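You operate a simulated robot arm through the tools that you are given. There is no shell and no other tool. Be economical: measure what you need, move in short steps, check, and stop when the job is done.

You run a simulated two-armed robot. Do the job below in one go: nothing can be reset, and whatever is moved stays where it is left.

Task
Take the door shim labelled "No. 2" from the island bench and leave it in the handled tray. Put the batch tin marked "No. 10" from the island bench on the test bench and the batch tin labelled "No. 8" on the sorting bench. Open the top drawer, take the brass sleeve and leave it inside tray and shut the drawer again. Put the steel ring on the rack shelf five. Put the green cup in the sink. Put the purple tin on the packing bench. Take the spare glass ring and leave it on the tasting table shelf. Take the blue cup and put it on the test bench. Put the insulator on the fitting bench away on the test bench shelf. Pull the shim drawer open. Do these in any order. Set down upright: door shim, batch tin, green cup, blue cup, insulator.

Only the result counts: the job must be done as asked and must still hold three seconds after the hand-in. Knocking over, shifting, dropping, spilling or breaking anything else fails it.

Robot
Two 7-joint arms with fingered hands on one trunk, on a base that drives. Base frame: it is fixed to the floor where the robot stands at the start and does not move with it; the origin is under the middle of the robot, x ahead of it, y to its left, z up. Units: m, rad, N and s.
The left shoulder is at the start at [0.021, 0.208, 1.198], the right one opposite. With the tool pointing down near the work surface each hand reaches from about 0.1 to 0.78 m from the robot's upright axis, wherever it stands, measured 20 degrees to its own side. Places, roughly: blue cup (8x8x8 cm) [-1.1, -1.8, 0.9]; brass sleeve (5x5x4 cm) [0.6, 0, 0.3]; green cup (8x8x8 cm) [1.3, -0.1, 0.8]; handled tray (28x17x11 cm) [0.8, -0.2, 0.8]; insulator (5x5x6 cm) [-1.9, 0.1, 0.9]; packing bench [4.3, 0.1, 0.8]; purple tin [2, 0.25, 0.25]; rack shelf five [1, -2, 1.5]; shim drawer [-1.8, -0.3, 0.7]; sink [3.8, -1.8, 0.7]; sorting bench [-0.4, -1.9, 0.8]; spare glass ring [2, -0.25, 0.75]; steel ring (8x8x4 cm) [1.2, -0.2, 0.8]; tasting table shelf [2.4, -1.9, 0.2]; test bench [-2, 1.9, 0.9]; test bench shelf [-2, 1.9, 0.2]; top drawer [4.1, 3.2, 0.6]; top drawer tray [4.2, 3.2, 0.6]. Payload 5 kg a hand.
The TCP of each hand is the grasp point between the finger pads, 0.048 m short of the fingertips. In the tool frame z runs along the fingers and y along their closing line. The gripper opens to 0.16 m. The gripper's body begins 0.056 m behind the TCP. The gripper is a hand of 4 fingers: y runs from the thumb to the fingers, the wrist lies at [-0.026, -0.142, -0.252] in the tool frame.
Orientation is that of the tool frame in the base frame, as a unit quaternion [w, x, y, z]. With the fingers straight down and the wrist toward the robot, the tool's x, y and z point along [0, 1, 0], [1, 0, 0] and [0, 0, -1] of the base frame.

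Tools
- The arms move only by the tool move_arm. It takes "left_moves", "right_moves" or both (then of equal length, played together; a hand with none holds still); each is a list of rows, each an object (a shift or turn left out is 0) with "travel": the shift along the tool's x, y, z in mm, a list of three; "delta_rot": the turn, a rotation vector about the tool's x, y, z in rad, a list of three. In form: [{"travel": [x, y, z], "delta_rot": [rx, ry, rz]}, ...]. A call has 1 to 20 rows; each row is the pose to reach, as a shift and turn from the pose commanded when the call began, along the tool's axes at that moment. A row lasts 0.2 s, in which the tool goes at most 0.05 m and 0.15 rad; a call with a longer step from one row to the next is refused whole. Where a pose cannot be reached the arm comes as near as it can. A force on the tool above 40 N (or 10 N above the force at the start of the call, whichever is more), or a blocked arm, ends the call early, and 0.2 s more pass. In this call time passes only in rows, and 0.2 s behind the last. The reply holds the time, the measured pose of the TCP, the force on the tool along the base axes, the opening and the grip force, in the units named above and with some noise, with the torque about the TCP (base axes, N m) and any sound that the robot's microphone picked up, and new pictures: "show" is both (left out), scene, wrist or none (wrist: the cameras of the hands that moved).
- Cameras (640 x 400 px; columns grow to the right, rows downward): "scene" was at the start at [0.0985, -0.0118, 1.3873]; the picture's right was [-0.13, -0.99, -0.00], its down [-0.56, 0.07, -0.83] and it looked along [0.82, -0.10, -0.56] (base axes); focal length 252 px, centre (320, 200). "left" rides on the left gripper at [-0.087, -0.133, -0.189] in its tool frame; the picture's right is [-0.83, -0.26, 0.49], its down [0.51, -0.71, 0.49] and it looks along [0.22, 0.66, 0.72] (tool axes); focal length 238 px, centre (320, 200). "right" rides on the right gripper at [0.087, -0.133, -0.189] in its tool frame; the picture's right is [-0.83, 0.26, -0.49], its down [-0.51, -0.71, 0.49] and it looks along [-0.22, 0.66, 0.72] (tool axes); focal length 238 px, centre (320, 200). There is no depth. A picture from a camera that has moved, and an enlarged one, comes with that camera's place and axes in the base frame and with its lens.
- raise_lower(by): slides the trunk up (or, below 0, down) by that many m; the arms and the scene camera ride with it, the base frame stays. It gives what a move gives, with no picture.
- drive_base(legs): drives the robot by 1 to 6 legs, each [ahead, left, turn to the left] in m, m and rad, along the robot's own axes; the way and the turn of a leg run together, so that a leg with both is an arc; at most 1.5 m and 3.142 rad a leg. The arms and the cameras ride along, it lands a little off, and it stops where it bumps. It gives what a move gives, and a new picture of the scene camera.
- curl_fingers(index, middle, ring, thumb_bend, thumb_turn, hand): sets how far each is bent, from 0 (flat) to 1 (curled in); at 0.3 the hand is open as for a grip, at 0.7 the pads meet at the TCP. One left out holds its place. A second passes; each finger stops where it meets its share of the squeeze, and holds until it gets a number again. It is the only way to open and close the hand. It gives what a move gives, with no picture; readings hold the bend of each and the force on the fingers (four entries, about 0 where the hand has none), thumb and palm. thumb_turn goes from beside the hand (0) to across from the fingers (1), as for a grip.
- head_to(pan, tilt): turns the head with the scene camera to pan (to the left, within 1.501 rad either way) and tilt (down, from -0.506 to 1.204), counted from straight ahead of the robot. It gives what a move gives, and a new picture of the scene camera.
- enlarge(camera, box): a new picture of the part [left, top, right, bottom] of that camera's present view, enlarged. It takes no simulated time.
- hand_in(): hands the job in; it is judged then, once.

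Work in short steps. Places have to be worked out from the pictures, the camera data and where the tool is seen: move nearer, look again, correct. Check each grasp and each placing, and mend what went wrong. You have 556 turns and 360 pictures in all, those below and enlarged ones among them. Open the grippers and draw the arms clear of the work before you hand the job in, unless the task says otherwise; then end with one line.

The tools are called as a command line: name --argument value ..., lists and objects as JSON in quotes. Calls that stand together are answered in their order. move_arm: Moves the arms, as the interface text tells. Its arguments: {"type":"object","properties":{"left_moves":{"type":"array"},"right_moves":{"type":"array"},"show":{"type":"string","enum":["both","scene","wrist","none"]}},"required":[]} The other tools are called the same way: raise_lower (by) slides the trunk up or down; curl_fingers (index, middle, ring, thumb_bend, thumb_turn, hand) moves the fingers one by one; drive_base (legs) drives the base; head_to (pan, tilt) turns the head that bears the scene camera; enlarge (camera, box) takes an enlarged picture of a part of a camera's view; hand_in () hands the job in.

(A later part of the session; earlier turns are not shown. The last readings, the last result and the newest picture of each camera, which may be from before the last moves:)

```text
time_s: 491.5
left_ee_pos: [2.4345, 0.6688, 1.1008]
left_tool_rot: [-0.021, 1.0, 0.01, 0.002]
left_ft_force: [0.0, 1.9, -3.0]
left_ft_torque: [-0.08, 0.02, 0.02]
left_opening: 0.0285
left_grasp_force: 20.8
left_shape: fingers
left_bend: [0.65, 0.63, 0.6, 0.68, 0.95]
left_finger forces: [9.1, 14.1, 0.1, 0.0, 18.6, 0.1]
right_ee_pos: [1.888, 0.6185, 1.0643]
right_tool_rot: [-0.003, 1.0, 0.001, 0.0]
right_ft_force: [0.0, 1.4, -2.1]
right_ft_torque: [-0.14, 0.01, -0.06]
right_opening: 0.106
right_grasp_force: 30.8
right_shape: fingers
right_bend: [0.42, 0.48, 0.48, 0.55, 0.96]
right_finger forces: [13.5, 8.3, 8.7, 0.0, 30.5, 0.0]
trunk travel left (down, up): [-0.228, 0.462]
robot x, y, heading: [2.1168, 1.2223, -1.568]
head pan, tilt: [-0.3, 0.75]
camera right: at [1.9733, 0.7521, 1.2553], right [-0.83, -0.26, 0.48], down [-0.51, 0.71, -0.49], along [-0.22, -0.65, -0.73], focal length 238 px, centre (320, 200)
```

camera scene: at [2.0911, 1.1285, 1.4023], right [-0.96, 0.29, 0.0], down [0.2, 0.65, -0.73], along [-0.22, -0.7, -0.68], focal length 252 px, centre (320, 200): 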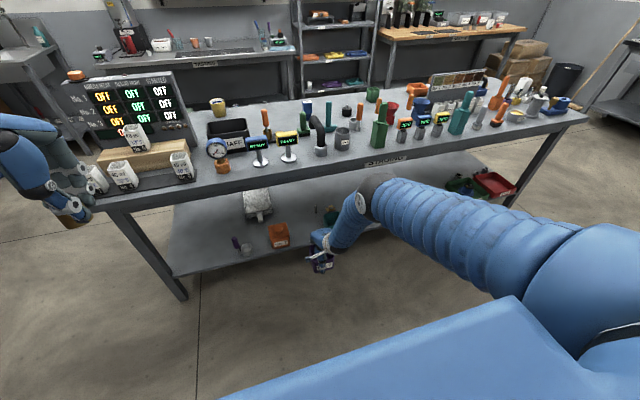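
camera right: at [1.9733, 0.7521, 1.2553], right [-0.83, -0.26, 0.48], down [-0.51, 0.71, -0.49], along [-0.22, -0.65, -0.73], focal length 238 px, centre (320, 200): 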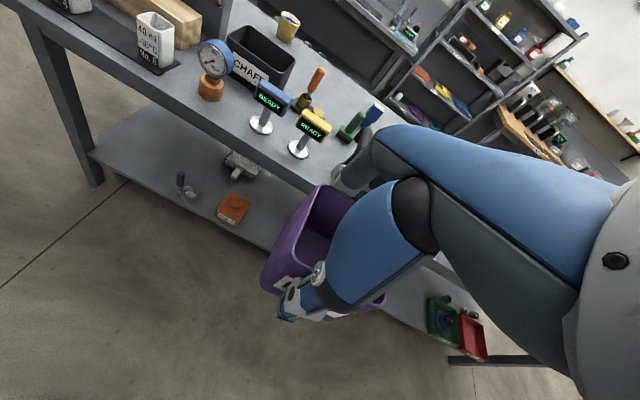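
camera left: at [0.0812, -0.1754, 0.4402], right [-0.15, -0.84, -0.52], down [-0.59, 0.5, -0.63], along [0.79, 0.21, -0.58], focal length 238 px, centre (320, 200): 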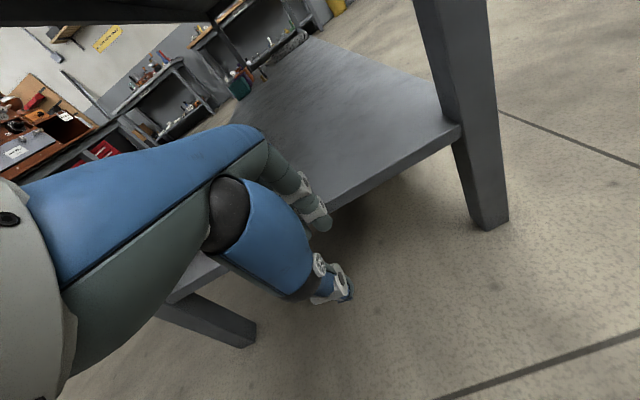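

Tin secured. I drive to the packing bench: strafe left, turn to face it, and look.

drive_base --legs '[[0, 0.98, 0], [0, 0, 1.57], [0, -0.75, 0]]'

head_to --pan 0.0 --tilt 0.6

```text
time_s: 504.1
left_ee_pos: [3.6311, 0.7493, 1.1003]
left_tool_rot: [-0.018, 0.714, 0.7, -0.014]
left_ft_force: [0.4, 0.1, -2.6]
left_ft_torque: [0.02, -0.02, 0.05]
left_opening: 0.0279
left_grasp_force: 21.7
left_shape: fingers
left_bend: [0.65, 0.63, 0.6, 0.68, 0.95]
left_finger forces: [9.3, 14.9, 0.1, 0.1, 18.3, 0.0]
right_ee_pos: [3.6588, 0.2008, 1.0641]
right_tool_rot: [-0.003, 0.72, 0.694, -0.001]
right_ft_force: [0.6, -0.7, -1.1]
right_ft_torque: [0.04, 0.0, 0.02]
right_opening: 0.1057
right_grasp_force: 29.2
right_shape: fingers
right_bend: [0.43, 0.48, 0.49, 0.55, 0.96]
right_finger forces: [12.7, 8.0, 8.6, 0.0, 29.2, 0.0]
trunk travel left (down, up): [-0.228, 0.462]
robot x, y, heading: [3.0684, 0.4559, -0.043]
head pan, tilt: [-0.3, 0.75]
camera scene: at [3.1571, 0.4258, 1.4022], right [-0.33, -0.94, 0.0], down [-0.64, 0.23, -0.73], along [0.69, -0.24, -0.68], focal length 252 px, centre (320, 200)
```

scene: 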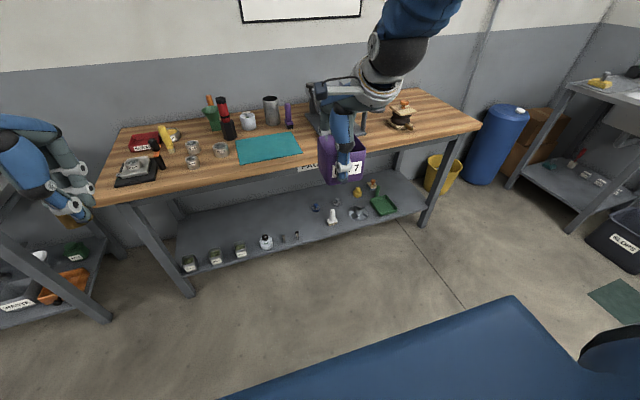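

```text
time_s: 504.9
left_ee_pos: [3.6308, 0.7498, 1.1]
left_tool_rot: [-0.018, 0.714, 0.7, -0.014]
left_ft_force: [0.3, -0.2, -3.6]
left_ft_torque: [0.0, 0.02, 0.01]
left_opening: 0.0278
left_grasp_force: 21.1
left_shape: fingers
left_bend: [0.65, 0.63, 0.6, 0.68, 0.95]
left_finger forces: [9.3, 15.0, 0.1, 0.1, 18.4, 0.1]
right_ee_pos: [3.6581, 0.2023, 1.0637]
right_tool_rot: [-0.002, 0.721, 0.693, -0.002]
right_ft_force: [-0.6, 0.1, -0.5]
right_ft_torque: [0.0, 0.0, 0.0]
right_opening: 0.1057
right_grasp_force: 29.1
right_shape: fingers
right_bend: [0.43, 0.48, 0.49, 0.55, 0.96]
right_finger forces: [12.6, 8.0, 8.5, 0.1, 29.2, 0.0]
trunk travel left (down, up): [-0.228, 0.462]
robot x, y, heading: [3.0687, 0.4573, -0.042]
head pan, tilt: [0.0, 0.6]
camera scene: at [3.1673, 0.4505, 1.415], right [-0.04, -1.0, 0.0], down [-0.57, 0.02, -0.82], along [0.82, -0.03, -0.57], focal length 252 px, centre (320, 200)
```

scene: 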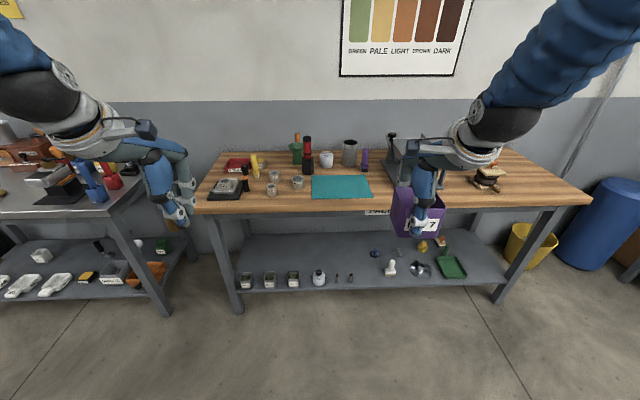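

There is bare wood at the right end near (4.12, −0.47). I raise the trunk 0.2 m so the left hand clears the bench items, then strafe right and drive in.

raise_lower --by 0.2

drive_base --legs '[[0, -0.65, 0.042], [0.25, 0, 0]]'

enlarge --camera "scene" --box '[280, 120, 600, 320]'

```text
time_s: 507.1
left_ee_pos: [3.6316, 0.7506, 1.2997]
left_tool_rot: [-0.017, 0.715, 0.699, -0.014]
left_ft_force: [-0.5, -0.2, -3.5]
left_ft_torque: [-0.03, -0.02, 0.01]
left_opening: 0.0282
left_grasp_force: 20.9
left_shape: fingers
left_bend: [0.65, 0.63, 0.6, 0.68, 0.95]
left_finger forces: [9.2, 14.8, 0.1, 0.0, 18.4, 0.0]
right_ee_pos: [3.6591, 0.2013, 1.2632]
right_tool_rot: [-0.002, 0.721, 0.693, -0.001]
right_ft_force: [0.5, 0.6, -1.8]
right_ft_torque: [0.0, -0.01, 0.02]
right_opening: 0.1058
right_grasp_force: 28.8
right_shape: fingers
right_bend: [0.43, 0.48, 0.49, 0.55, 0.96]
right_finger forces: [12.8, 8.1, 8.5, 0.0, 29.2, 0.0]
trunk travel left (down, up): [-0.428, 0.262]
robot x, y, heading: [3.0665, 0.4557, -0.04]
head pan, tilt: [0.0, 0.6]
```

```text
time_s: 512.0
left_ee_pos: [3.8504, 0.1374, 1.3001]
left_tool_rot: [-0.018, 0.7, 0.714, -0.015]
left_ft_force: [0.1, 0.5, -3.9]
left_ft_torque: [-0.03, 0.01, 0.0]
left_opening: 0.0282
left_grasp_force: 21.3
left_shape: fingers
left_bend: [0.65, 0.63, 0.6, 0.68, 0.95]
left_finger forces: [9.2, 14.8, 0.1, 0.1, 18.3, 0.1]
right_ee_pos: [3.9006, -0.4099, 1.2651]
right_tool_rot: [-0.002, 0.706, 0.709, -0.002]
right_ft_force: [0.6, -0.3, -2.6]
right_ft_torque: [0.04, 0.06, -0.01]
right_opening: 0.106
right_grasp_force: 29.8
right_shape: fingers
right_bend: [0.43, 0.48, 0.49, 0.55, 0.96]
right_finger forces: [12.8, 8.1, 8.6, 0.0, 29.4, 0.0]
trunk travel left (down, up): [-0.428, 0.262]
robot x, y, heading: [3.3008, -0.1819, 0.008]
head pan, tilt: [0.0, 0.6]
camera scene: at [3.3998, -0.1822, 1.6151], right [0.0, -1.0, 0.0], down [-0.57, 0.0, -0.82], along [0.82, 0.0, -0.57], focal length 252 px, centre (320, 200)
```

scene: 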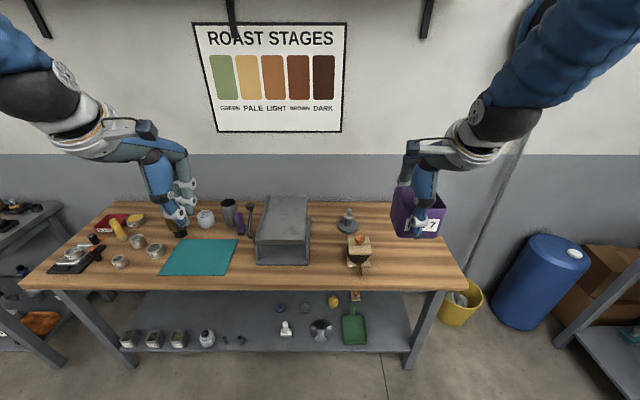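

```text
2.00 times, centred on (440, 220) of scene
camera zoom: at [3.3998, -0.1822, 1.6151], right [0.0, -1.0, 0.0], down [-0.57, 0.0, -0.82], along [0.82, 0.0, -0.57], focal length 505 px, centre (80, 160)
```

zoom: 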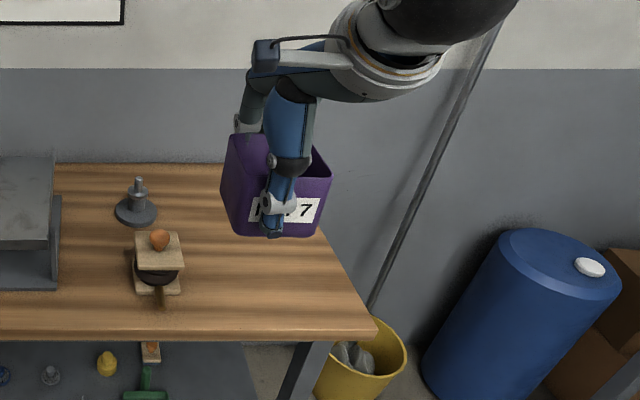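

I drive 0.2 m further and move the tin over the bare spot at (4.15, −0.55), lowering part-way.

drive_base --legs '[[0.2, -0.05, 0]]'

move_arm --right_moves '[{"travel": [-25, 10, 30]}, {"travel": [-50, 20, 65]}, {"travel": [-75, 30, 100]}, {"travel": [-90, 40, 140]}, {"travel": [-90, 45, 185]}, {"travel": [-90, 45, 230]}, {"travel": [-90, 45, 270]}]'

```text
time_s: 513.6
left_ee_pos: [4.0514, 0.0878, 1.299]
left_tool_rot: [-0.018, 0.699, 0.714, -0.015]
left_ft_force: [0.1, -0.7, -3.0]
left_ft_torque: [-0.04, 0.04, 0.01]
left_opening: 0.028
left_grasp_force: 21.5
left_shape: fingers
left_bend: [0.65, 0.63, 0.6, 0.68, 0.95]
left_finger forces: [9.2, 14.8, 0.0, 0.0, 18.3, 0.1]
right_ee_pos: [4.1014, -0.4593, 1.2632]
right_tool_rot: [-0.001, 0.705, 0.709, -0.002]
right_ft_force: [0.7, 0.0, -1.4]
right_ft_torque: [0.0, 0.06, 0.01]
right_opening: 0.1055
right_grasp_force: 29.1
right_shape: fingers
right_bend: [0.43, 0.48, 0.49, 0.55, 0.96]
right_finger forces: [12.8, 8.1, 8.4, 0.0, 29.4, 0.1]
trunk travel left (down, up): [-0.428, 0.262]
robot x, y, heading: [3.5, -0.2315, 0.001]
head pan, tilt: [0.0, 0.6]
camera scene: at [3.6009, -0.2316, 1.615], right [0.0, -1.0, 0.0], down [-0.57, 0.0, -0.82], along [0.82, 0.0, -0.57], focal length 252 px, centre (320, 200)
```

scene: 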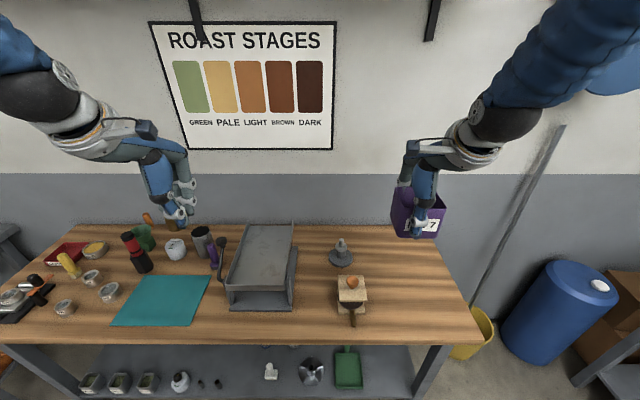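

```text
time_s: 515.2
left_ee_pos: [4.0536, 0.0867, 1.3]
left_tool_rot: [-0.017, 0.7, 0.714, -0.015]
left_ft_force: [1.3, -0.7, -2.8]
left_ft_torque: [0.0, 0.08, 0.01]
left_opening: 0.028
left_grasp_force: 21.0
left_shape: fingers
left_bend: [0.65, 0.63, 0.6, 0.68, 0.95]
left_finger forces: [9.3, 14.8, 0.1, 0.1, 18.3, 0.1]
right_ee_pos: [4.1471, -0.5502, 0.9914]
right_tool_rot: [-0.002, 0.706, 0.708, 0.0]
right_ft_force: [2.7, -0.3, 0.2]
right_ft_torque: [0.06, 0.21, 0.01]
right_opening: 0.1058
right_grasp_force: 28.7
right_shape: fingers
right_bend: [0.43, 0.49, 0.49, 0.55, 0.96]
right_finger forces: [12.8, 8.1, 8.4, 0.0, 29.0, 0.0]
trunk travel left (down, up): [-0.428, 0.262]
robot x, y, heading: [3.4982, -0.2315, -0.001]
head pan, tilt: [0.0, 0.6]
camera scene: at [3.6021, -0.2324, 1.6149], right [0.0, -1.0, 0.0], down [-0.57, 0.0, -0.82], along [0.82, 0.0, -0.57], focal length 252 px, centre (320, 200)
camera right: at [4.0151, -0.4636, 1.1817], right [0.26, -0.83, 0.48], down [-0.71, -0.51, -0.49], along [0.65, -0.22, -0.72], focal length 238 px, centre (320, 200)
```

scene: 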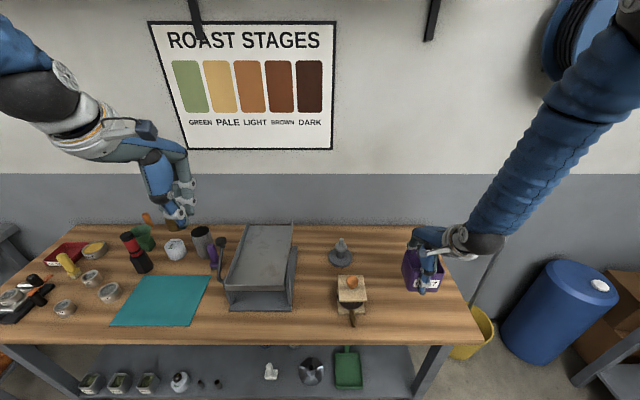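
right: 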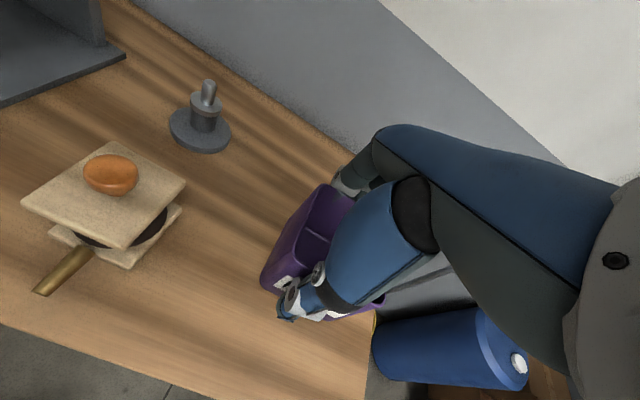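

The spot is free with about 10 cm margin to the edge. I lower to contact.

move_arm --right_moves '[{"travel": [0, 0, 30]}, {"travel": [0, 0, 55]}, {"travel": [0, 0, 62]}, {"travel": [0, 0, 68]}, {"travel": [0, 0, 74]}, {"travel": [0, 0, 80]}, {"travel": [0, 0, 86]}, {"travel": [0, 0, 92]}]' --show "none"

```text
time_s: 517.0
left_ee_pos: [4.0504, 0.0866, 1.3005]
left_tool_rot: [-0.018, 0.699, 0.714, -0.015]
left_ft_force: [0.4, 0.1, -3.2]
left_ft_torque: [-0.03, 0.07, 0.0]
left_opening: 0.0284
left_grasp_force: 21.2
left_shape: fingers
left_bend: [0.65, 0.63, 0.6, 0.68, 0.95]
left_finger forces: [9.2, 14.6, 0.0, 0.0, 18.5, 0.0]
right_ee_pos: [4.1441, -0.5491, 0.901]
right_tool_rot: [-0.002, 0.705, 0.709, -0.002]
right_ft_force: [0.1, 0.6, -1.1]
right_ft_torque: [0.03, 0.01, 0.02]
right_opening: 0.1056
right_grasp_force: 29.3
right_shape: fingers
right_bend: [0.43, 0.49, 0.49, 0.55, 0.96]
right_finger forces: [12.8, 7.9, 8.4, 0.1, 29.0, 0.0]
trunk travel left (down, up): [-0.428, 0.262]
robot x, y, heading: [3.4987, -0.2345, 0.005]
head pan, tilt: [0.0, 0.6]
```

move_arm --right_moves '[{"travel": [0, 0, 5]}, {"travel": [0, 0, 10]}, {"travel": [0, 0, 15]}, {"travel": [0, 0, 20]}, {"travel": [0, 0, 25]}, {"travel": [0, 0, 30]}, {"travel": [0, 0, 35]}]' --show "none"

```text
time_s: 518.0
left_ee_pos: [4.049, 0.0874, 1.2993]
left_tool_rot: [-0.017, 0.7, 0.714, -0.014]
left_ft_force: [1.2, -0.2, -3.3]
left_ft_torque: [0.02, 0.1, -0.01]
left_opening: 0.0283
left_grasp_force: 20.8
left_shape: fingers
left_bend: [0.65, 0.63, 0.6, 0.68, 0.95]
left_finger forces: [9.3, 14.8, 0.0, 0.0, 18.3, 0.0]
right_ee_pos: [4.1484, -0.5483, 0.8924]
right_tool_rot: [0.003, 0.705, 0.709, 0.002]
right_ft_force: [-10.8, 1.2, 32.3]
right_ft_torque: [-0.51, -0.56, -0.12]
right_opening: 0.1061
right_grasp_force: 32.5
right_shape: fingers
right_bend: [0.43, 0.49, 0.49, 0.55, 0.95]
right_finger forces: [10.4, 7.7, 7.8, 0.0, 38.4, 0.0]
trunk travel left (down, up): [-0.428, 0.262]
robot x, y, heading: [3.5017, -0.2337, 0.004]
head pan, tilt: [0.0, 0.6]
stopped in row 4 (right hand): the force on the tool passed its limit (the readings are from after the stop); the commanded pose is now the measured one
```

Contact (bench ≈ 0.82). I ease up, release and rise.

move_arm --right_moves '[{"travel": [0, 0, -3]}]' --show "none"

curl_fingers --hand "right" --index 0.34 --middle 0.34 --ring 0.34 --thumb_bend 0.38

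move_arm --right_moves '[{"travel": [0, 0, -15]}, {"travel": [0, 0, -50]}, {"travel": [0, 0, -95]}, {"travel": [0, 0, -140]}, {"travel": [0, 0, -185]}, {"travel": [0, 0, -230]}, {"travel": [0, 0, -275]}]' --show "scene"

```text
time_s: 518.4
left_ee_pos: [4.0501, 0.087, 1.3002]
left_tool_rot: [-0.017, 0.7, 0.714, -0.014]
left_ft_force: [-0.1, 0.2, -2.9]
left_ft_torque: [-0.04, -0.02, 0.02]
left_opening: 0.028
left_grasp_force: 21.2
left_shape: fingers
left_bend: [0.65, 0.63, 0.6, 0.68, 0.95]
left_finger forces: [9.2, 14.6, 0.1, 0.0, 18.4, 0.1]
right_ee_pos: [4.149, -0.5478, 0.8923]
right_tool_rot: [0.002, 0.706, 0.709, 0.002]
right_ft_force: [-0.7, 1.4, 13.2]
right_ft_torque: [-0.44, -0.63, -0.01]
right_opening: 0.1063
right_grasp_force: 31.8
right_shape: fingers
right_bend: [0.43, 0.49, 0.49, 0.55, 0.95]
right_finger forces: [13.4, 8.7, 9.0, 0.1, 31.5, 0.1]
trunk travel left (down, up): [-0.428, 0.262]
robot x, y, heading: [3.5002, -0.231, 0.001]
head pan, tilt: [0.0, 0.6]
```

```text
time_s: 519.4
left_ee_pos: [4.05, 0.0867, 1.3003]
left_tool_rot: [-0.018, 0.699, 0.715, -0.015]
left_ft_force: [-0.9, 0.2, -2.6]
left_ft_torque: [-0.04, 0.02, -0.03]
left_opening: 0.028
left_grasp_force: 21.1
left_shape: fingers
left_bend: [0.65, 0.63, 0.6, 0.68, 0.95]
left_finger forces: [9.2, 14.7, 0.1, 0.0, 18.4, 0.0]
right_ee_pos: [4.1468, -0.5489, 0.8912]
right_tool_rot: [0.0, 0.705, 0.709, 0.001]
right_ft_force: [0.3, -0.7, -0.4]
right_ft_torque: [0.0, 0.01, 0.02]
right_opening: 0.1467
right_grasp_force: 0.0
right_shape: fingers
right_bend: [0.34, 0.34, 0.34, 0.38, 0.97]
right_finger forces: [0.0, 0.0, 0.0, 0.0, 0.0, 0.0]
trunk travel left (down, up): [-0.428, 0.262]
robot x, y, heading: [3.5015, -0.2317, 0.001]
head pan, tilt: [0.0, 0.6]
```

```text
time_s: 521.0
left_ee_pos: [4.0488, 0.0878, 1.3009]
left_tool_rot: [-0.017, 0.699, 0.714, -0.015]
left_ft_force: [-1.4, 0.8, -2.6]
left_ft_torque: [-0.07, -0.07, 0.02]
left_opening: 0.028
left_grasp_force: 21.7
left_shape: fingers
left_bend: [0.65, 0.63, 0.6, 0.68, 0.95]
left_finger forces: [9.2, 14.6, 0.0, 0.0, 18.5, 0.0]
right_ee_pos: [4.1472, -0.5488, 1.1675]
right_tool_rot: [0.0, 0.705, 0.709, 0.0]
right_ft_force: [-1.8, 1.8, -0.4]
right_ft_torque: [-0.03, -0.16, -0.04]
right_opening: 0.1467
right_grasp_force: 0.0
right_shape: fingers
right_bend: [0.34, 0.34, 0.34, 0.38, 0.97]
right_finger forces: [0.0, 0.0, 0.0, 0.0, 0.1, 0.0]
trunk travel left (down, up): [-0.428, 0.262]
robot x, y, heading: [3.5051, -0.2313, 0.005]
head pan, tilt: [0.0, 0.6]
camera scene: at [3.598, -0.231, 1.6152], right [0.0, -1.0, 0.0], down [-0.56, 0.0, -0.83], along [0.83, 0.0, -0.56], focal length 252 px, centre (320, 200)
```

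scene: 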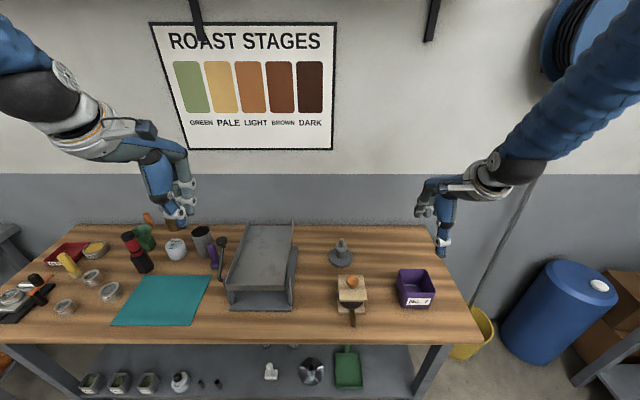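

The purple tin stands on the packing bench. I back off, tuck the right hand, lower the trunk and head towards the drawer cabinet.

drive_base --legs '[[-0.45, 0, 0]]'

move_arm --right_moves '[{"travel": [20, -15, 0]}, {"travel": [45, -30, 0]}, {"travel": [70, -45, 0]}]' --show "none"

raise_lower --by -0.18

drive_base --legs '[[0, 1.4, 0]]'

head_to --pan 0.8 --tilt 0.45

```text
time_s: 523.7
left_ee_pos: [3.5982, 0.0866, 1.2994]
left_tool_rot: [-0.017, 0.699, 0.715, -0.014]
left_ft_force: [-0.1, -0.4, -2.1]
left_ft_torque: [-0.07, -0.04, -0.01]
left_opening: 0.0283
left_grasp_force: 21.7
left_shape: fingers
left_bend: [0.65, 0.63, 0.6, 0.68, 0.95]
left_finger forces: [9.1, 14.7, 0.0, 0.0, 18.5, 0.1]
right_ee_pos: [3.6989, -0.5481, 1.1665]
right_tool_rot: [0.001, 0.705, 0.709, 0.001]
right_ft_force: [0.4, 0.5, -0.1]
right_ft_torque: [-0.02, 0.0, 0.02]
right_opening: 0.1471
right_grasp_force: 0.1
right_shape: fingers
right_bend: [0.34, 0.34, 0.34, 0.38, 0.97]
right_finger forces: [0.0, 0.1, 0.1, 0.1, 0.0, 0.0]
trunk travel left (down, up): [-0.428, 0.262]
robot x, y, heading: [3.0526, -0.2329, 0.003]
head pan, tilt: [0.0, 0.6]
camera scene: at [3.1493, -0.2327, 1.6151], right [0.0, -1.0, 0.0], down [-0.57, 0.0, -0.82], along [0.82, 0.0, -0.57], focal length 252 px, centre (320, 200)
```

scene: 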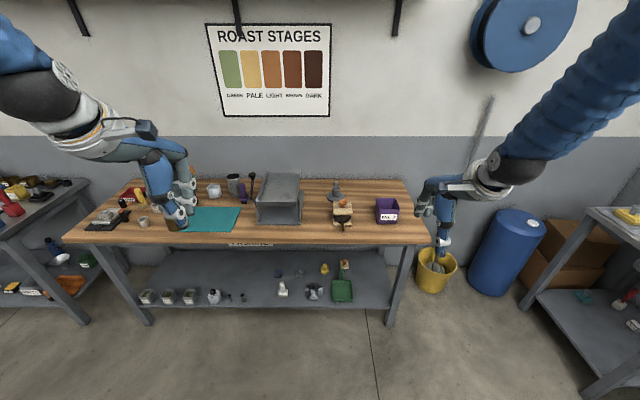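

```text
time_s: 524.5
left_ee_pos: [3.5995, 0.0883, 1.2996]
left_tool_rot: [-0.018, 0.699, 0.715, -0.014]
left_ft_force: [-0.1, 1.0, -2.6]
left_ft_torque: [-0.08, -0.07, 0.02]
left_opening: 0.0281
left_grasp_force: 21.0
left_shape: fingers
left_bend: [0.65, 0.63, 0.6, 0.68, 0.95]
left_finger forces: [9.0, 14.7, 0.0, 0.0, 18.5, 0.1]
right_ee_pos: [3.6549, -0.479, 1.1685]
right_tool_rot: [0.001, 0.704, 0.71, 0.001]
right_ft_force: [0.8, 0.7, 0.0]
right_ft_torque: [-0.07, 0.0, 0.02]
right_opening: 0.1468
right_grasp_force: 0.1
right_shape: fingers
right_bend: [0.34, 0.34, 0.34, 0.38, 0.97]
right_finger forces: [0.0, 0.0, 0.0, 0.0, 0.0, 0.1]
trunk travel left (down, up): [-0.428, 0.262]
robot x, y, heading: [3.0499, -0.2335, -0.002]
head pan, tilt: [0.0, 0.6]
```

```text
time_s: 526.5
left_ee_pos: [3.599, 0.0874, 1.1201]
left_tool_rot: [-0.017, 0.698, 0.715, -0.014]
left_ft_force: [-0.8, 1.0, -3.2]
left_ft_torque: [-0.01, -0.02, 0.0]
left_opening: 0.0282
left_grasp_force: 21.3
left_shape: fingers
left_bend: [0.65, 0.63, 0.6, 0.68, 0.95]
left_finger forces: [9.1, 14.5, 0.0, 0.1, 18.4, 0.0]
right_ee_pos: [3.655, -0.4776, 0.9871]
right_tool_rot: [0.002, 0.704, 0.71, 0.001]
right_ft_force: [0.3, -0.9, 0.6]
right_ft_torque: [0.01, -0.04, -0.03]
right_opening: 0.1466
right_grasp_force: 0.0
right_shape: fingers
right_bend: [0.34, 0.34, 0.34, 0.38, 0.97]
right_finger forces: [0.0, 0.1, 0.0, 0.0, 0.0, 0.0]
trunk travel left (down, up): [-0.248, 0.442]
robot x, y, heading: [3.0495, -0.2316, 0.01]
head pan, tilt: [0.0, 0.6]
```

```text
time_s: 533.4
left_ee_pos: [3.6158, 1.4732, 1.1203]
left_tool_rot: [-0.018, 0.707, 0.707, -0.015]
left_ft_force: [0.0, 0.1, -3.0]
left_ft_torque: [-0.02, -0.01, 0.03]
left_opening: 0.0283
left_grasp_force: 21.3
left_shape: fingers
left_bend: [0.65, 0.63, 0.6, 0.68, 0.95]
left_finger forces: [8.9, 14.5, 0.0, 0.1, 18.6, 0.0]
right_ee_pos: [3.6578, 0.9067, 0.988]
right_tool_rot: [0.001, 0.712, 0.702, 0.001]
right_ft_force: [0.6, 0.2, 0.6]
right_ft_torque: [-0.02, 0.01, 0.03]
right_opening: 0.1467
right_grasp_force: 0.1
right_shape: fingers
right_bend: [0.34, 0.34, 0.34, 0.38, 0.97]
right_finger forces: [0.0, 0.1, 0.1, 0.0, 0.0, 0.0]
trunk travel left (down, up): [-0.248, 0.442]
robot x, y, heading: [3.0604, 1.1626, -0.016]
head pan, tilt: [0.0, 0.6]
camera scene: at [3.1589, 1.1635, 1.435], right [-0.02, -1.0, 0.0], down [-0.57, 0.01, -0.82], along [0.82, -0.01, -0.57], focal length 252 px, centre (320, 200)
```

scene: 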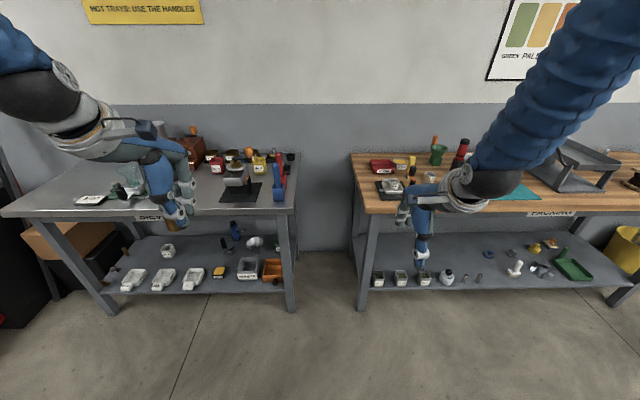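

```text
time_s: 534.6
left_ee_pos: [3.6153, 1.4714, 1.1203]
left_tool_rot: [-0.018, 0.707, 0.707, -0.014]
left_ft_force: [-0.1, -0.5, -2.6]
left_ft_torque: [-0.02, -0.04, 0.01]
left_opening: 0.0281
left_grasp_force: 21.1
left_shape: fingers
left_bend: [0.65, 0.63, 0.6, 0.68, 0.95]
left_finger forces: [9.0, 14.6, 0.0, 0.0, 18.5, 0.0]
right_ee_pos: [3.6585, 0.9068, 0.9882]
right_tool_rot: [0.001, 0.712, 0.702, 0.002]
right_ft_force: [0.1, -0.3, 0.6]
right_ft_torque: [0.01, -0.01, 0.02]
right_opening: 0.1468
right_grasp_force: 0.0
right_shape: fingers
right_bend: [0.34, 0.34, 0.34, 0.38, 0.97]
right_finger forces: [0.1, 0.0, 0.1, 0.0, 0.1, 0.0]
trunk travel left (down, up): [-0.248, 0.442]
robot x, y, heading: [3.057, 1.1661, -0.018]
head pan, tilt: [0.799, 0.45]
camera scene: at [3.1358, 1.2293, 1.4486], right [0.7, -0.71, 0.0], down [-0.31, -0.31, -0.9], along [0.64, 0.63, -0.44], focal length 252 px, centre (320, 200)
```

scene: 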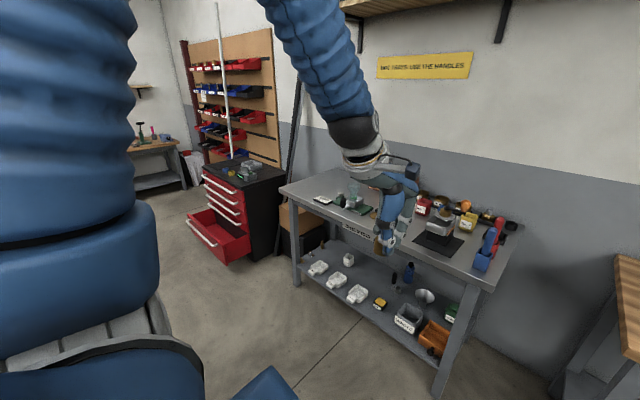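

The red tool chest is ahead-left; its lowest drawer already stands open. I strafe left to face it.

drive_base --legs '[[-0.1, 1.45, 0.015], [0, 0.45, 0]]'

head_to --pan 0.1 --tilt 0.55

enlarge --camera "scene" --box '[160, 120, 480, 340]'

```text
time_s: 538.8
left_ee_pos: [3.5435, 2.2776, 1.1174]
left_tool_rot: [-0.016, 0.65, 0.759, -0.017]
left_ft_force: [-1.1, 4.1, -3.7]
left_ft_torque: [-0.32, -0.13, -0.04]
left_opening: 0.0278
left_grasp_force: 21.0
left_shape: fingers
left_bend: [0.65, 0.63, 0.6, 0.68, 0.95]
left_finger forces: [9.7, 14.6, 0.1, 0.1, 18.9, 0.0]
right_ee_pos: [3.6755, 1.7251, 0.989]
right_tool_rot: [0.003, 0.655, 0.756, 0.001]
right_ft_force: [-0.7, 2.4, 0.9]
right_ft_torque: [-0.32, -0.1, -0.06]
right_opening: 0.1468
right_grasp_force: 0.2
right_shape: fingers
right_bend: [0.34, 0.34, 0.34, 0.38, 0.97]
right_finger forces: [0.0, 0.0, 0.0, 0.0, 0.0, 0.1]
trunk travel left (down, up): [-0.248, 0.442]
robot x, y, heading: [3.0472, 1.8824, 0.137]
head pan, tilt: [0.799, 0.45]
stopped in leg 1: the robot was blocked; the commanded pose is now the measured one
camera scene: at [3.1081, 1.9636, 1.4485], right [0.81, -0.59, 0.0], down [-0.26, -0.35, -0.9], along [0.53, 0.72, -0.44], focal length 252 px, centre (320, 200)
```

scene: 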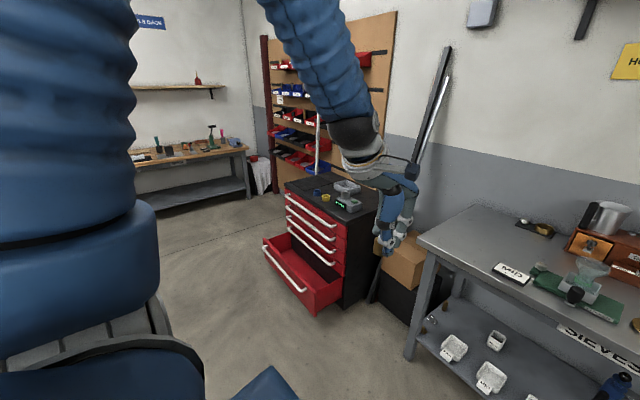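

```text
time_s: 539.9
left_ee_pos: [3.5449, 2.2733, 1.1183]
left_tool_rot: [-0.017, 0.649, 0.76, -0.015]
left_ft_force: [-0.3, -0.4, -3.4]
left_ft_torque: [-0.03, 0.04, 0.03]
left_opening: 0.0281
left_grasp_force: 21.1
left_shape: fingers
left_bend: [0.65, 0.63, 0.6, 0.68, 0.95]
left_finger forces: [9.7, 14.4, 0.0, 0.0, 18.9, 0.0]
right_ee_pos: [3.6772, 1.7211, 0.9877]
right_tool_rot: [0.0, 0.655, 0.756, 0.001]
right_ft_force: [-0.5, -0.1, -0.1]
right_ft_torque: [0.02, 0.02, 0.0]
right_opening: 0.1469
right_grasp_force: 0.1
right_shape: fingers
right_bend: [0.34, 0.34, 0.34, 0.38, 0.97]
right_finger forces: [0.0, 0.1, 0.1, 0.0, 0.1, 0.0]
trunk travel left (down, up): [-0.248, 0.442]
robot x, y, heading: [3.0453, 1.8844, 0.133]
head pan, tilt: [0.099, 0.55]
camera scene: at [3.1433, 1.9054, 1.4396], right [0.24, -0.97, 0.0], down [-0.51, -0.12, -0.85], along [0.83, 0.2, -0.52], focal length 252 px, centre (320, 200)
```

scene: 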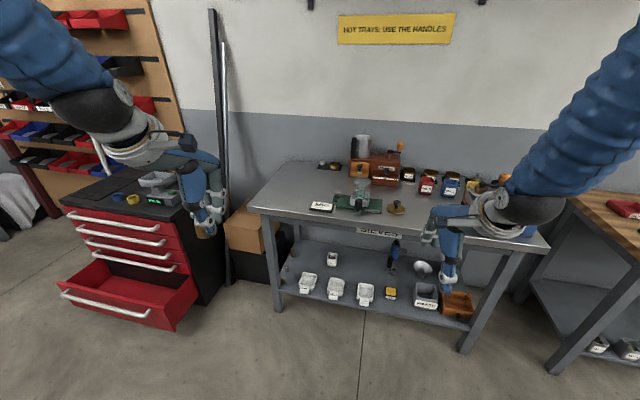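

```text
1.82 times, centred on (320, 230) of scene
camera zoom: at [3.1433, 1.9054, 1.4396], right [0.24, -0.97, 0.0], down [-0.51, -0.12, -0.85], along [0.83, 0.2, -0.52], focal length 459 px, centre (320, 146)
```

zoom: 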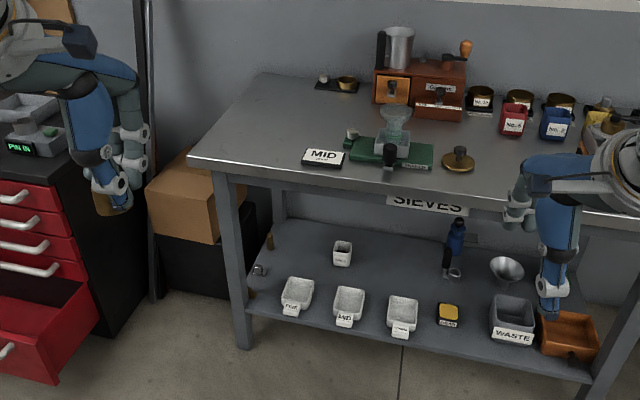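

Something blocks to the left/behind. I look left.

head_to --pan 1.5 --tilt 0.6

```text
time_s: 541.4
left_ee_pos: [3.5466, 2.2738, 1.1184]
left_tool_rot: [-0.017, 0.65, 0.76, -0.016]
left_ft_force: [0.1, 0.0, -3.5]
left_ft_torque: [0.01, -0.02, 0.02]
left_opening: 0.0278
left_grasp_force: 22.1
left_shape: fingers
left_bend: [0.65, 0.63, 0.6, 0.68, 0.95]
left_finger forces: [9.8, 14.4, 0.0, 0.0, 18.9, 0.0]
right_ee_pos: [3.6779, 1.7203, 0.9872]
right_tool_rot: [0.001, 0.656, 0.755, 0.002]
right_ft_force: [-0.6, -0.3, 0.3]
right_ft_torque: [0.02, -0.02, 0.0]
right_opening: 0.1471
right_grasp_force: 0.1
right_shape: fingers
right_bend: [0.34, 0.34, 0.34, 0.38, 0.97]
right_finger forces: [0.1, 0.0, 0.0, 0.0, 0.1, 0.0]
trunk travel left (down, up): [-0.248, 0.442]
robot x, y, heading: [3.0474, 1.8797, 0.141]
head pan, tilt: [1.499, 0.6]
camera scene: at [3.0502, 1.9726, 1.4351], right [1.0, 0.07, 0.0], down [0.04, -0.56, -0.82], along [-0.05, 0.82, -0.57], focal length 252 px, centre (320, 200)
```

scene: 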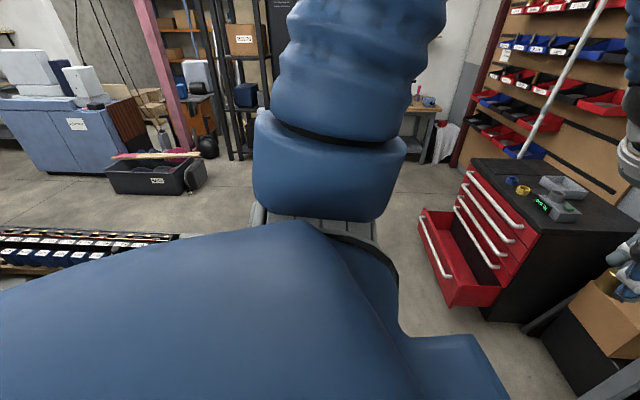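

The espresso bench end is behind-left. I straighten, go forward 0.15 m and strafe left in front of the chest.

drive_base --legs '[[0, 0, -0.14], [0.1, 0, 0], [0, 0.85, 0]]'

head_to --pan 0.15 --tilt 0.6

enlarge --camera "scene" --box '[120, 100, 440, 320]'

```text
time_s: 547.3
left_ee_pos: [3.6833, 3.0568, 1.1193]
left_tool_rot: [-0.018, 0.695, 0.719, -0.015]
left_ft_force: [0.8, 0.9, -4.1]
left_ft_torque: [-0.06, 0.0, -0.04]
left_opening: 0.0279
left_grasp_force: 21.5
left_shape: fingers
left_bend: [0.65, 0.63, 0.6, 0.68, 0.95]
left_finger forces: [9.6, 14.3, 0.0, 0.0, 18.7, 0.0]
right_ee_pos: [3.7449, 2.4919, 0.9872]
right_tool_rot: [0.001, 0.701, 0.713, 0.001]
right_ft_force: [0.2, 0.4, -0.2]
right_ft_torque: [-0.03, 0.0, -0.04]
right_opening: 0.1469
right_grasp_force: 0.2
right_shape: fingers
right_bend: [0.34, 0.34, 0.34, 0.38, 0.97]
right_finger forces: [0.0, 0.0, 0.1, 0.0, 0.0, 0.1]
trunk travel left (down, up): [-0.248, 0.442]
robot x, y, heading: [3.1383, 2.7284, 0.017]
head pan, tilt: [1.499, 0.6]
camera scene: at [3.1532, 2.8184, 1.435], right [1.0, -0.06, 0.0], down [-0.03, -0.56, -0.82], along [0.05, 0.82, -0.57], focal length 252 px, centre (320, 200)
```

scene: 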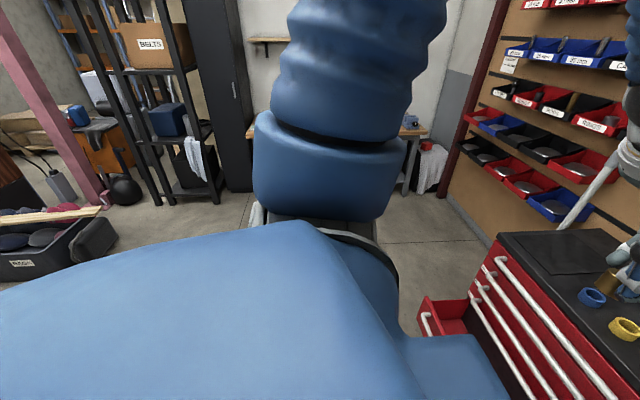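

```text
time_s: 548.8
left_ee_pos: [3.6826, 3.0556, 1.1195]
left_tool_rot: [-0.018, 0.695, 0.718, -0.015]
left_ft_force: [-0.8, 0.1, -3.8]
left_ft_torque: [-0.05, 0.01, -0.01]
left_opening: 0.028
left_grasp_force: 20.9
left_shape: fingers
left_bend: [0.65, 0.63, 0.6, 0.68, 0.95]
left_finger forces: [9.6, 14.4, 0.0, 0.1, 18.8, 0.0]
right_ee_pos: [3.7449, 2.491, 0.9871]
right_tool_rot: [0.0, 0.701, 0.713, 0.002]
right_ft_force: [-0.7, 0.6, -1.4]
right_ft_torque: [-0.01, 0.02, -0.02]
right_opening: 0.1469
right_grasp_force: 0.0
right_shape: fingers
right_bend: [0.34, 0.34, 0.34, 0.38, 0.97]
right_finger forces: [0.1, 0.0, 0.0, 0.0, 0.0, 0.1]
trunk travel left (down, up): [-0.248, 0.442]
robot x, y, heading: [3.1396, 2.7343, 0.016]
head pan, tilt: [0.15, 0.6]
camera scene: at [3.2353, 2.7442, 1.435], right [0.16, -0.99, 0.0], down [-0.56, -0.09, -0.82], along [0.81, 0.14, -0.57], focal length 252 px, centre (320, 200)
```

scene: 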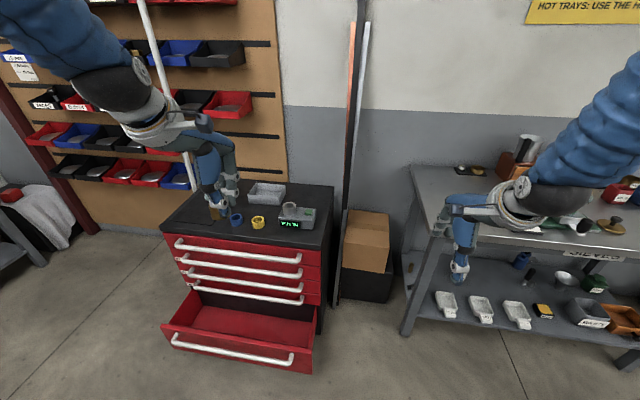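

```text
1.82 times, centred on (280, 210) of scene
camera zoom: at [3.2353, 2.7442, 1.435], right [0.16, -0.99, 0.0], down [-0.56, -0.09, -0.82], along [0.81, 0.14, -0.57], focal length 459 px, centre (393, 182)
```

zoom: 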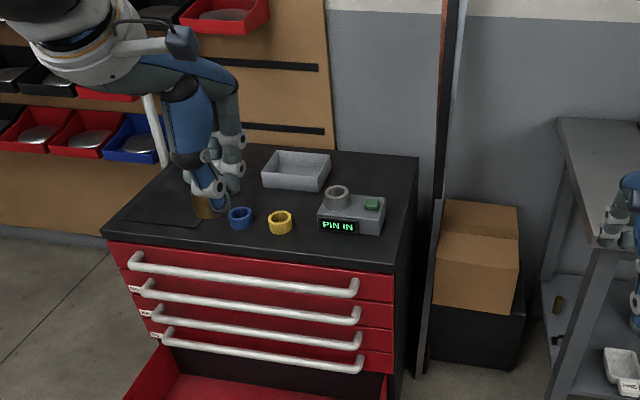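

I triangulate the handle by raising the trunk 0.2 m and looking again.

raise_lower --by 0.2

enlarge --camera "scene" --box '[120, 140, 440, 360]'

```text
time_s: 550.9
left_ee_pos: [3.682, 3.0555, 1.318]
left_tool_rot: [-0.019, 0.695, 0.718, -0.015]
left_ft_force: [-1.0, 0.2, -3.3]
left_ft_torque: [-0.05, 0.02, 0.01]
left_opening: 0.0278
left_grasp_force: 21.1
left_shape: fingers
left_bend: [0.65, 0.63, 0.6, 0.68, 0.95]
left_finger forces: [9.6, 14.4, 0.1, 0.1, 18.8, 0.1]
right_ee_pos: [3.7443, 2.4898, 1.1859]
right_tool_rot: [0.0, 0.701, 0.713, 0.001]
right_ft_force: [-0.1, 0.0, 0.7]
right_ft_torque: [0.0, 0.01, 0.01]
right_opening: 0.1469
right_grasp_force: 0.1
right_shape: fingers
right_bend: [0.34, 0.34, 0.34, 0.38, 0.97]
right_finger forces: [0.1, 0.0, 0.0, 0.1, 0.0, 0.1]
trunk travel left (down, up): [-0.448, 0.242]
robot x, y, heading: [3.1365, 2.7294, 0.016]
head pan, tilt: [0.15, 0.6]
```

```text
1.82 times, centred on (280, 250) of scene
camera zoom: at [3.2356, 2.7441, 1.6349], right [0.16, -0.99, 0.0], down [-0.56, -0.09, -0.82], along [0.81, 0.14, -0.57], focal length 459 px, centre (393, 109)
```

zoom: 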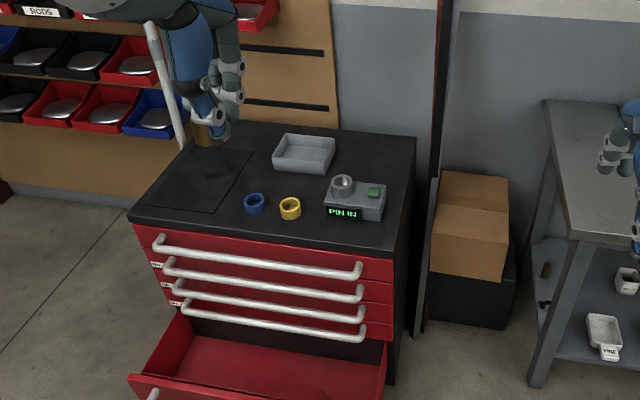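

I take sharper zooms of the top handle from both heights for a better fix.

enlarge --camera "scene" --box '[180, 190, 340, 300]'

raise_lower --by -0.3

enlarge --camera "scene" --box '[160, 160, 320, 270]'

```text
3.64 times, centred on (260, 245) of scene
camera zoom: at [3.2356, 2.7441, 1.6349], right [0.16, -0.99, 0.0], down [-0.56, -0.09, -0.82], along [0.81, 0.14, -0.57], focal length 918 px, centre (538, 36)
```

zoom: 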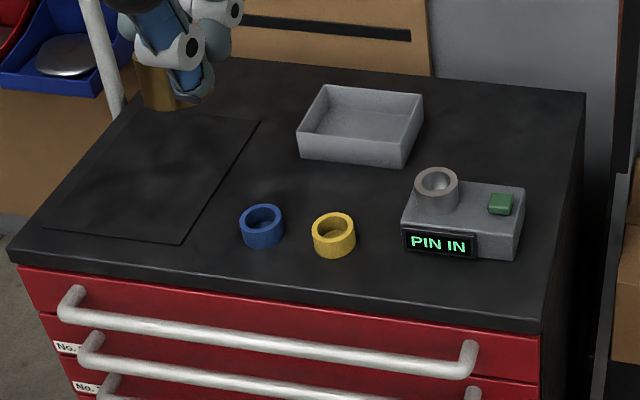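

```text
time_s: 553.9
left_ee_pos: [3.6819, 3.0555, 1.0192]
left_tool_rot: [-0.02, 0.696, 0.718, -0.014]
left_ft_force: [-0.6, -0.5, -2.9]
left_ft_torque: [-0.01, -0.04, 0.02]
left_opening: 0.0274
left_grasp_force: 21.0
left_shape: fingers
left_bend: [0.65, 0.63, 0.6, 0.68, 0.95]
left_finger forces: [9.5, 14.3, 0.0, 0.1, 18.9, 0.0]
right_ee_pos: [3.7452, 2.4911, 0.8867]
right_tool_rot: [0.001, 0.701, 0.713, 0.002]
right_ft_force: [-0.3, -0.8, -0.7]
right_ft_torque: [0.06, -0.02, -0.02]
right_opening: 0.1467
right_grasp_force: 0.0
right_shape: fingers
right_bend: [0.34, 0.34, 0.34, 0.38, 0.97]
right_finger forces: [0.1, 0.1, 0.0, 0.0, 0.1, 0.0]
trunk travel left (down, up): [-0.148, 0.542]
robot x, y, heading: [3.1379, 2.7273, 0.011]
head pan, tilt: [0.15, 0.6]
```

```text
3.64 times, centred on (240, 215) of scene
camera zoom: at [3.2352, 2.7441, 1.3352], right [0.16, -0.99, 0.0], down [-0.56, -0.09, -0.82], along [0.81, 0.14, -0.57], focal length 918 px, centre (611, 146)
```

zoom: 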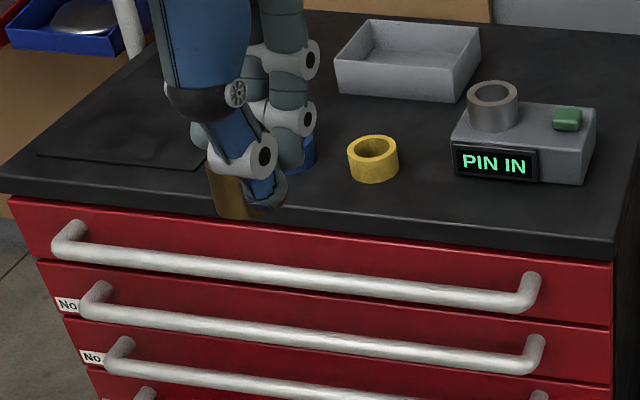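

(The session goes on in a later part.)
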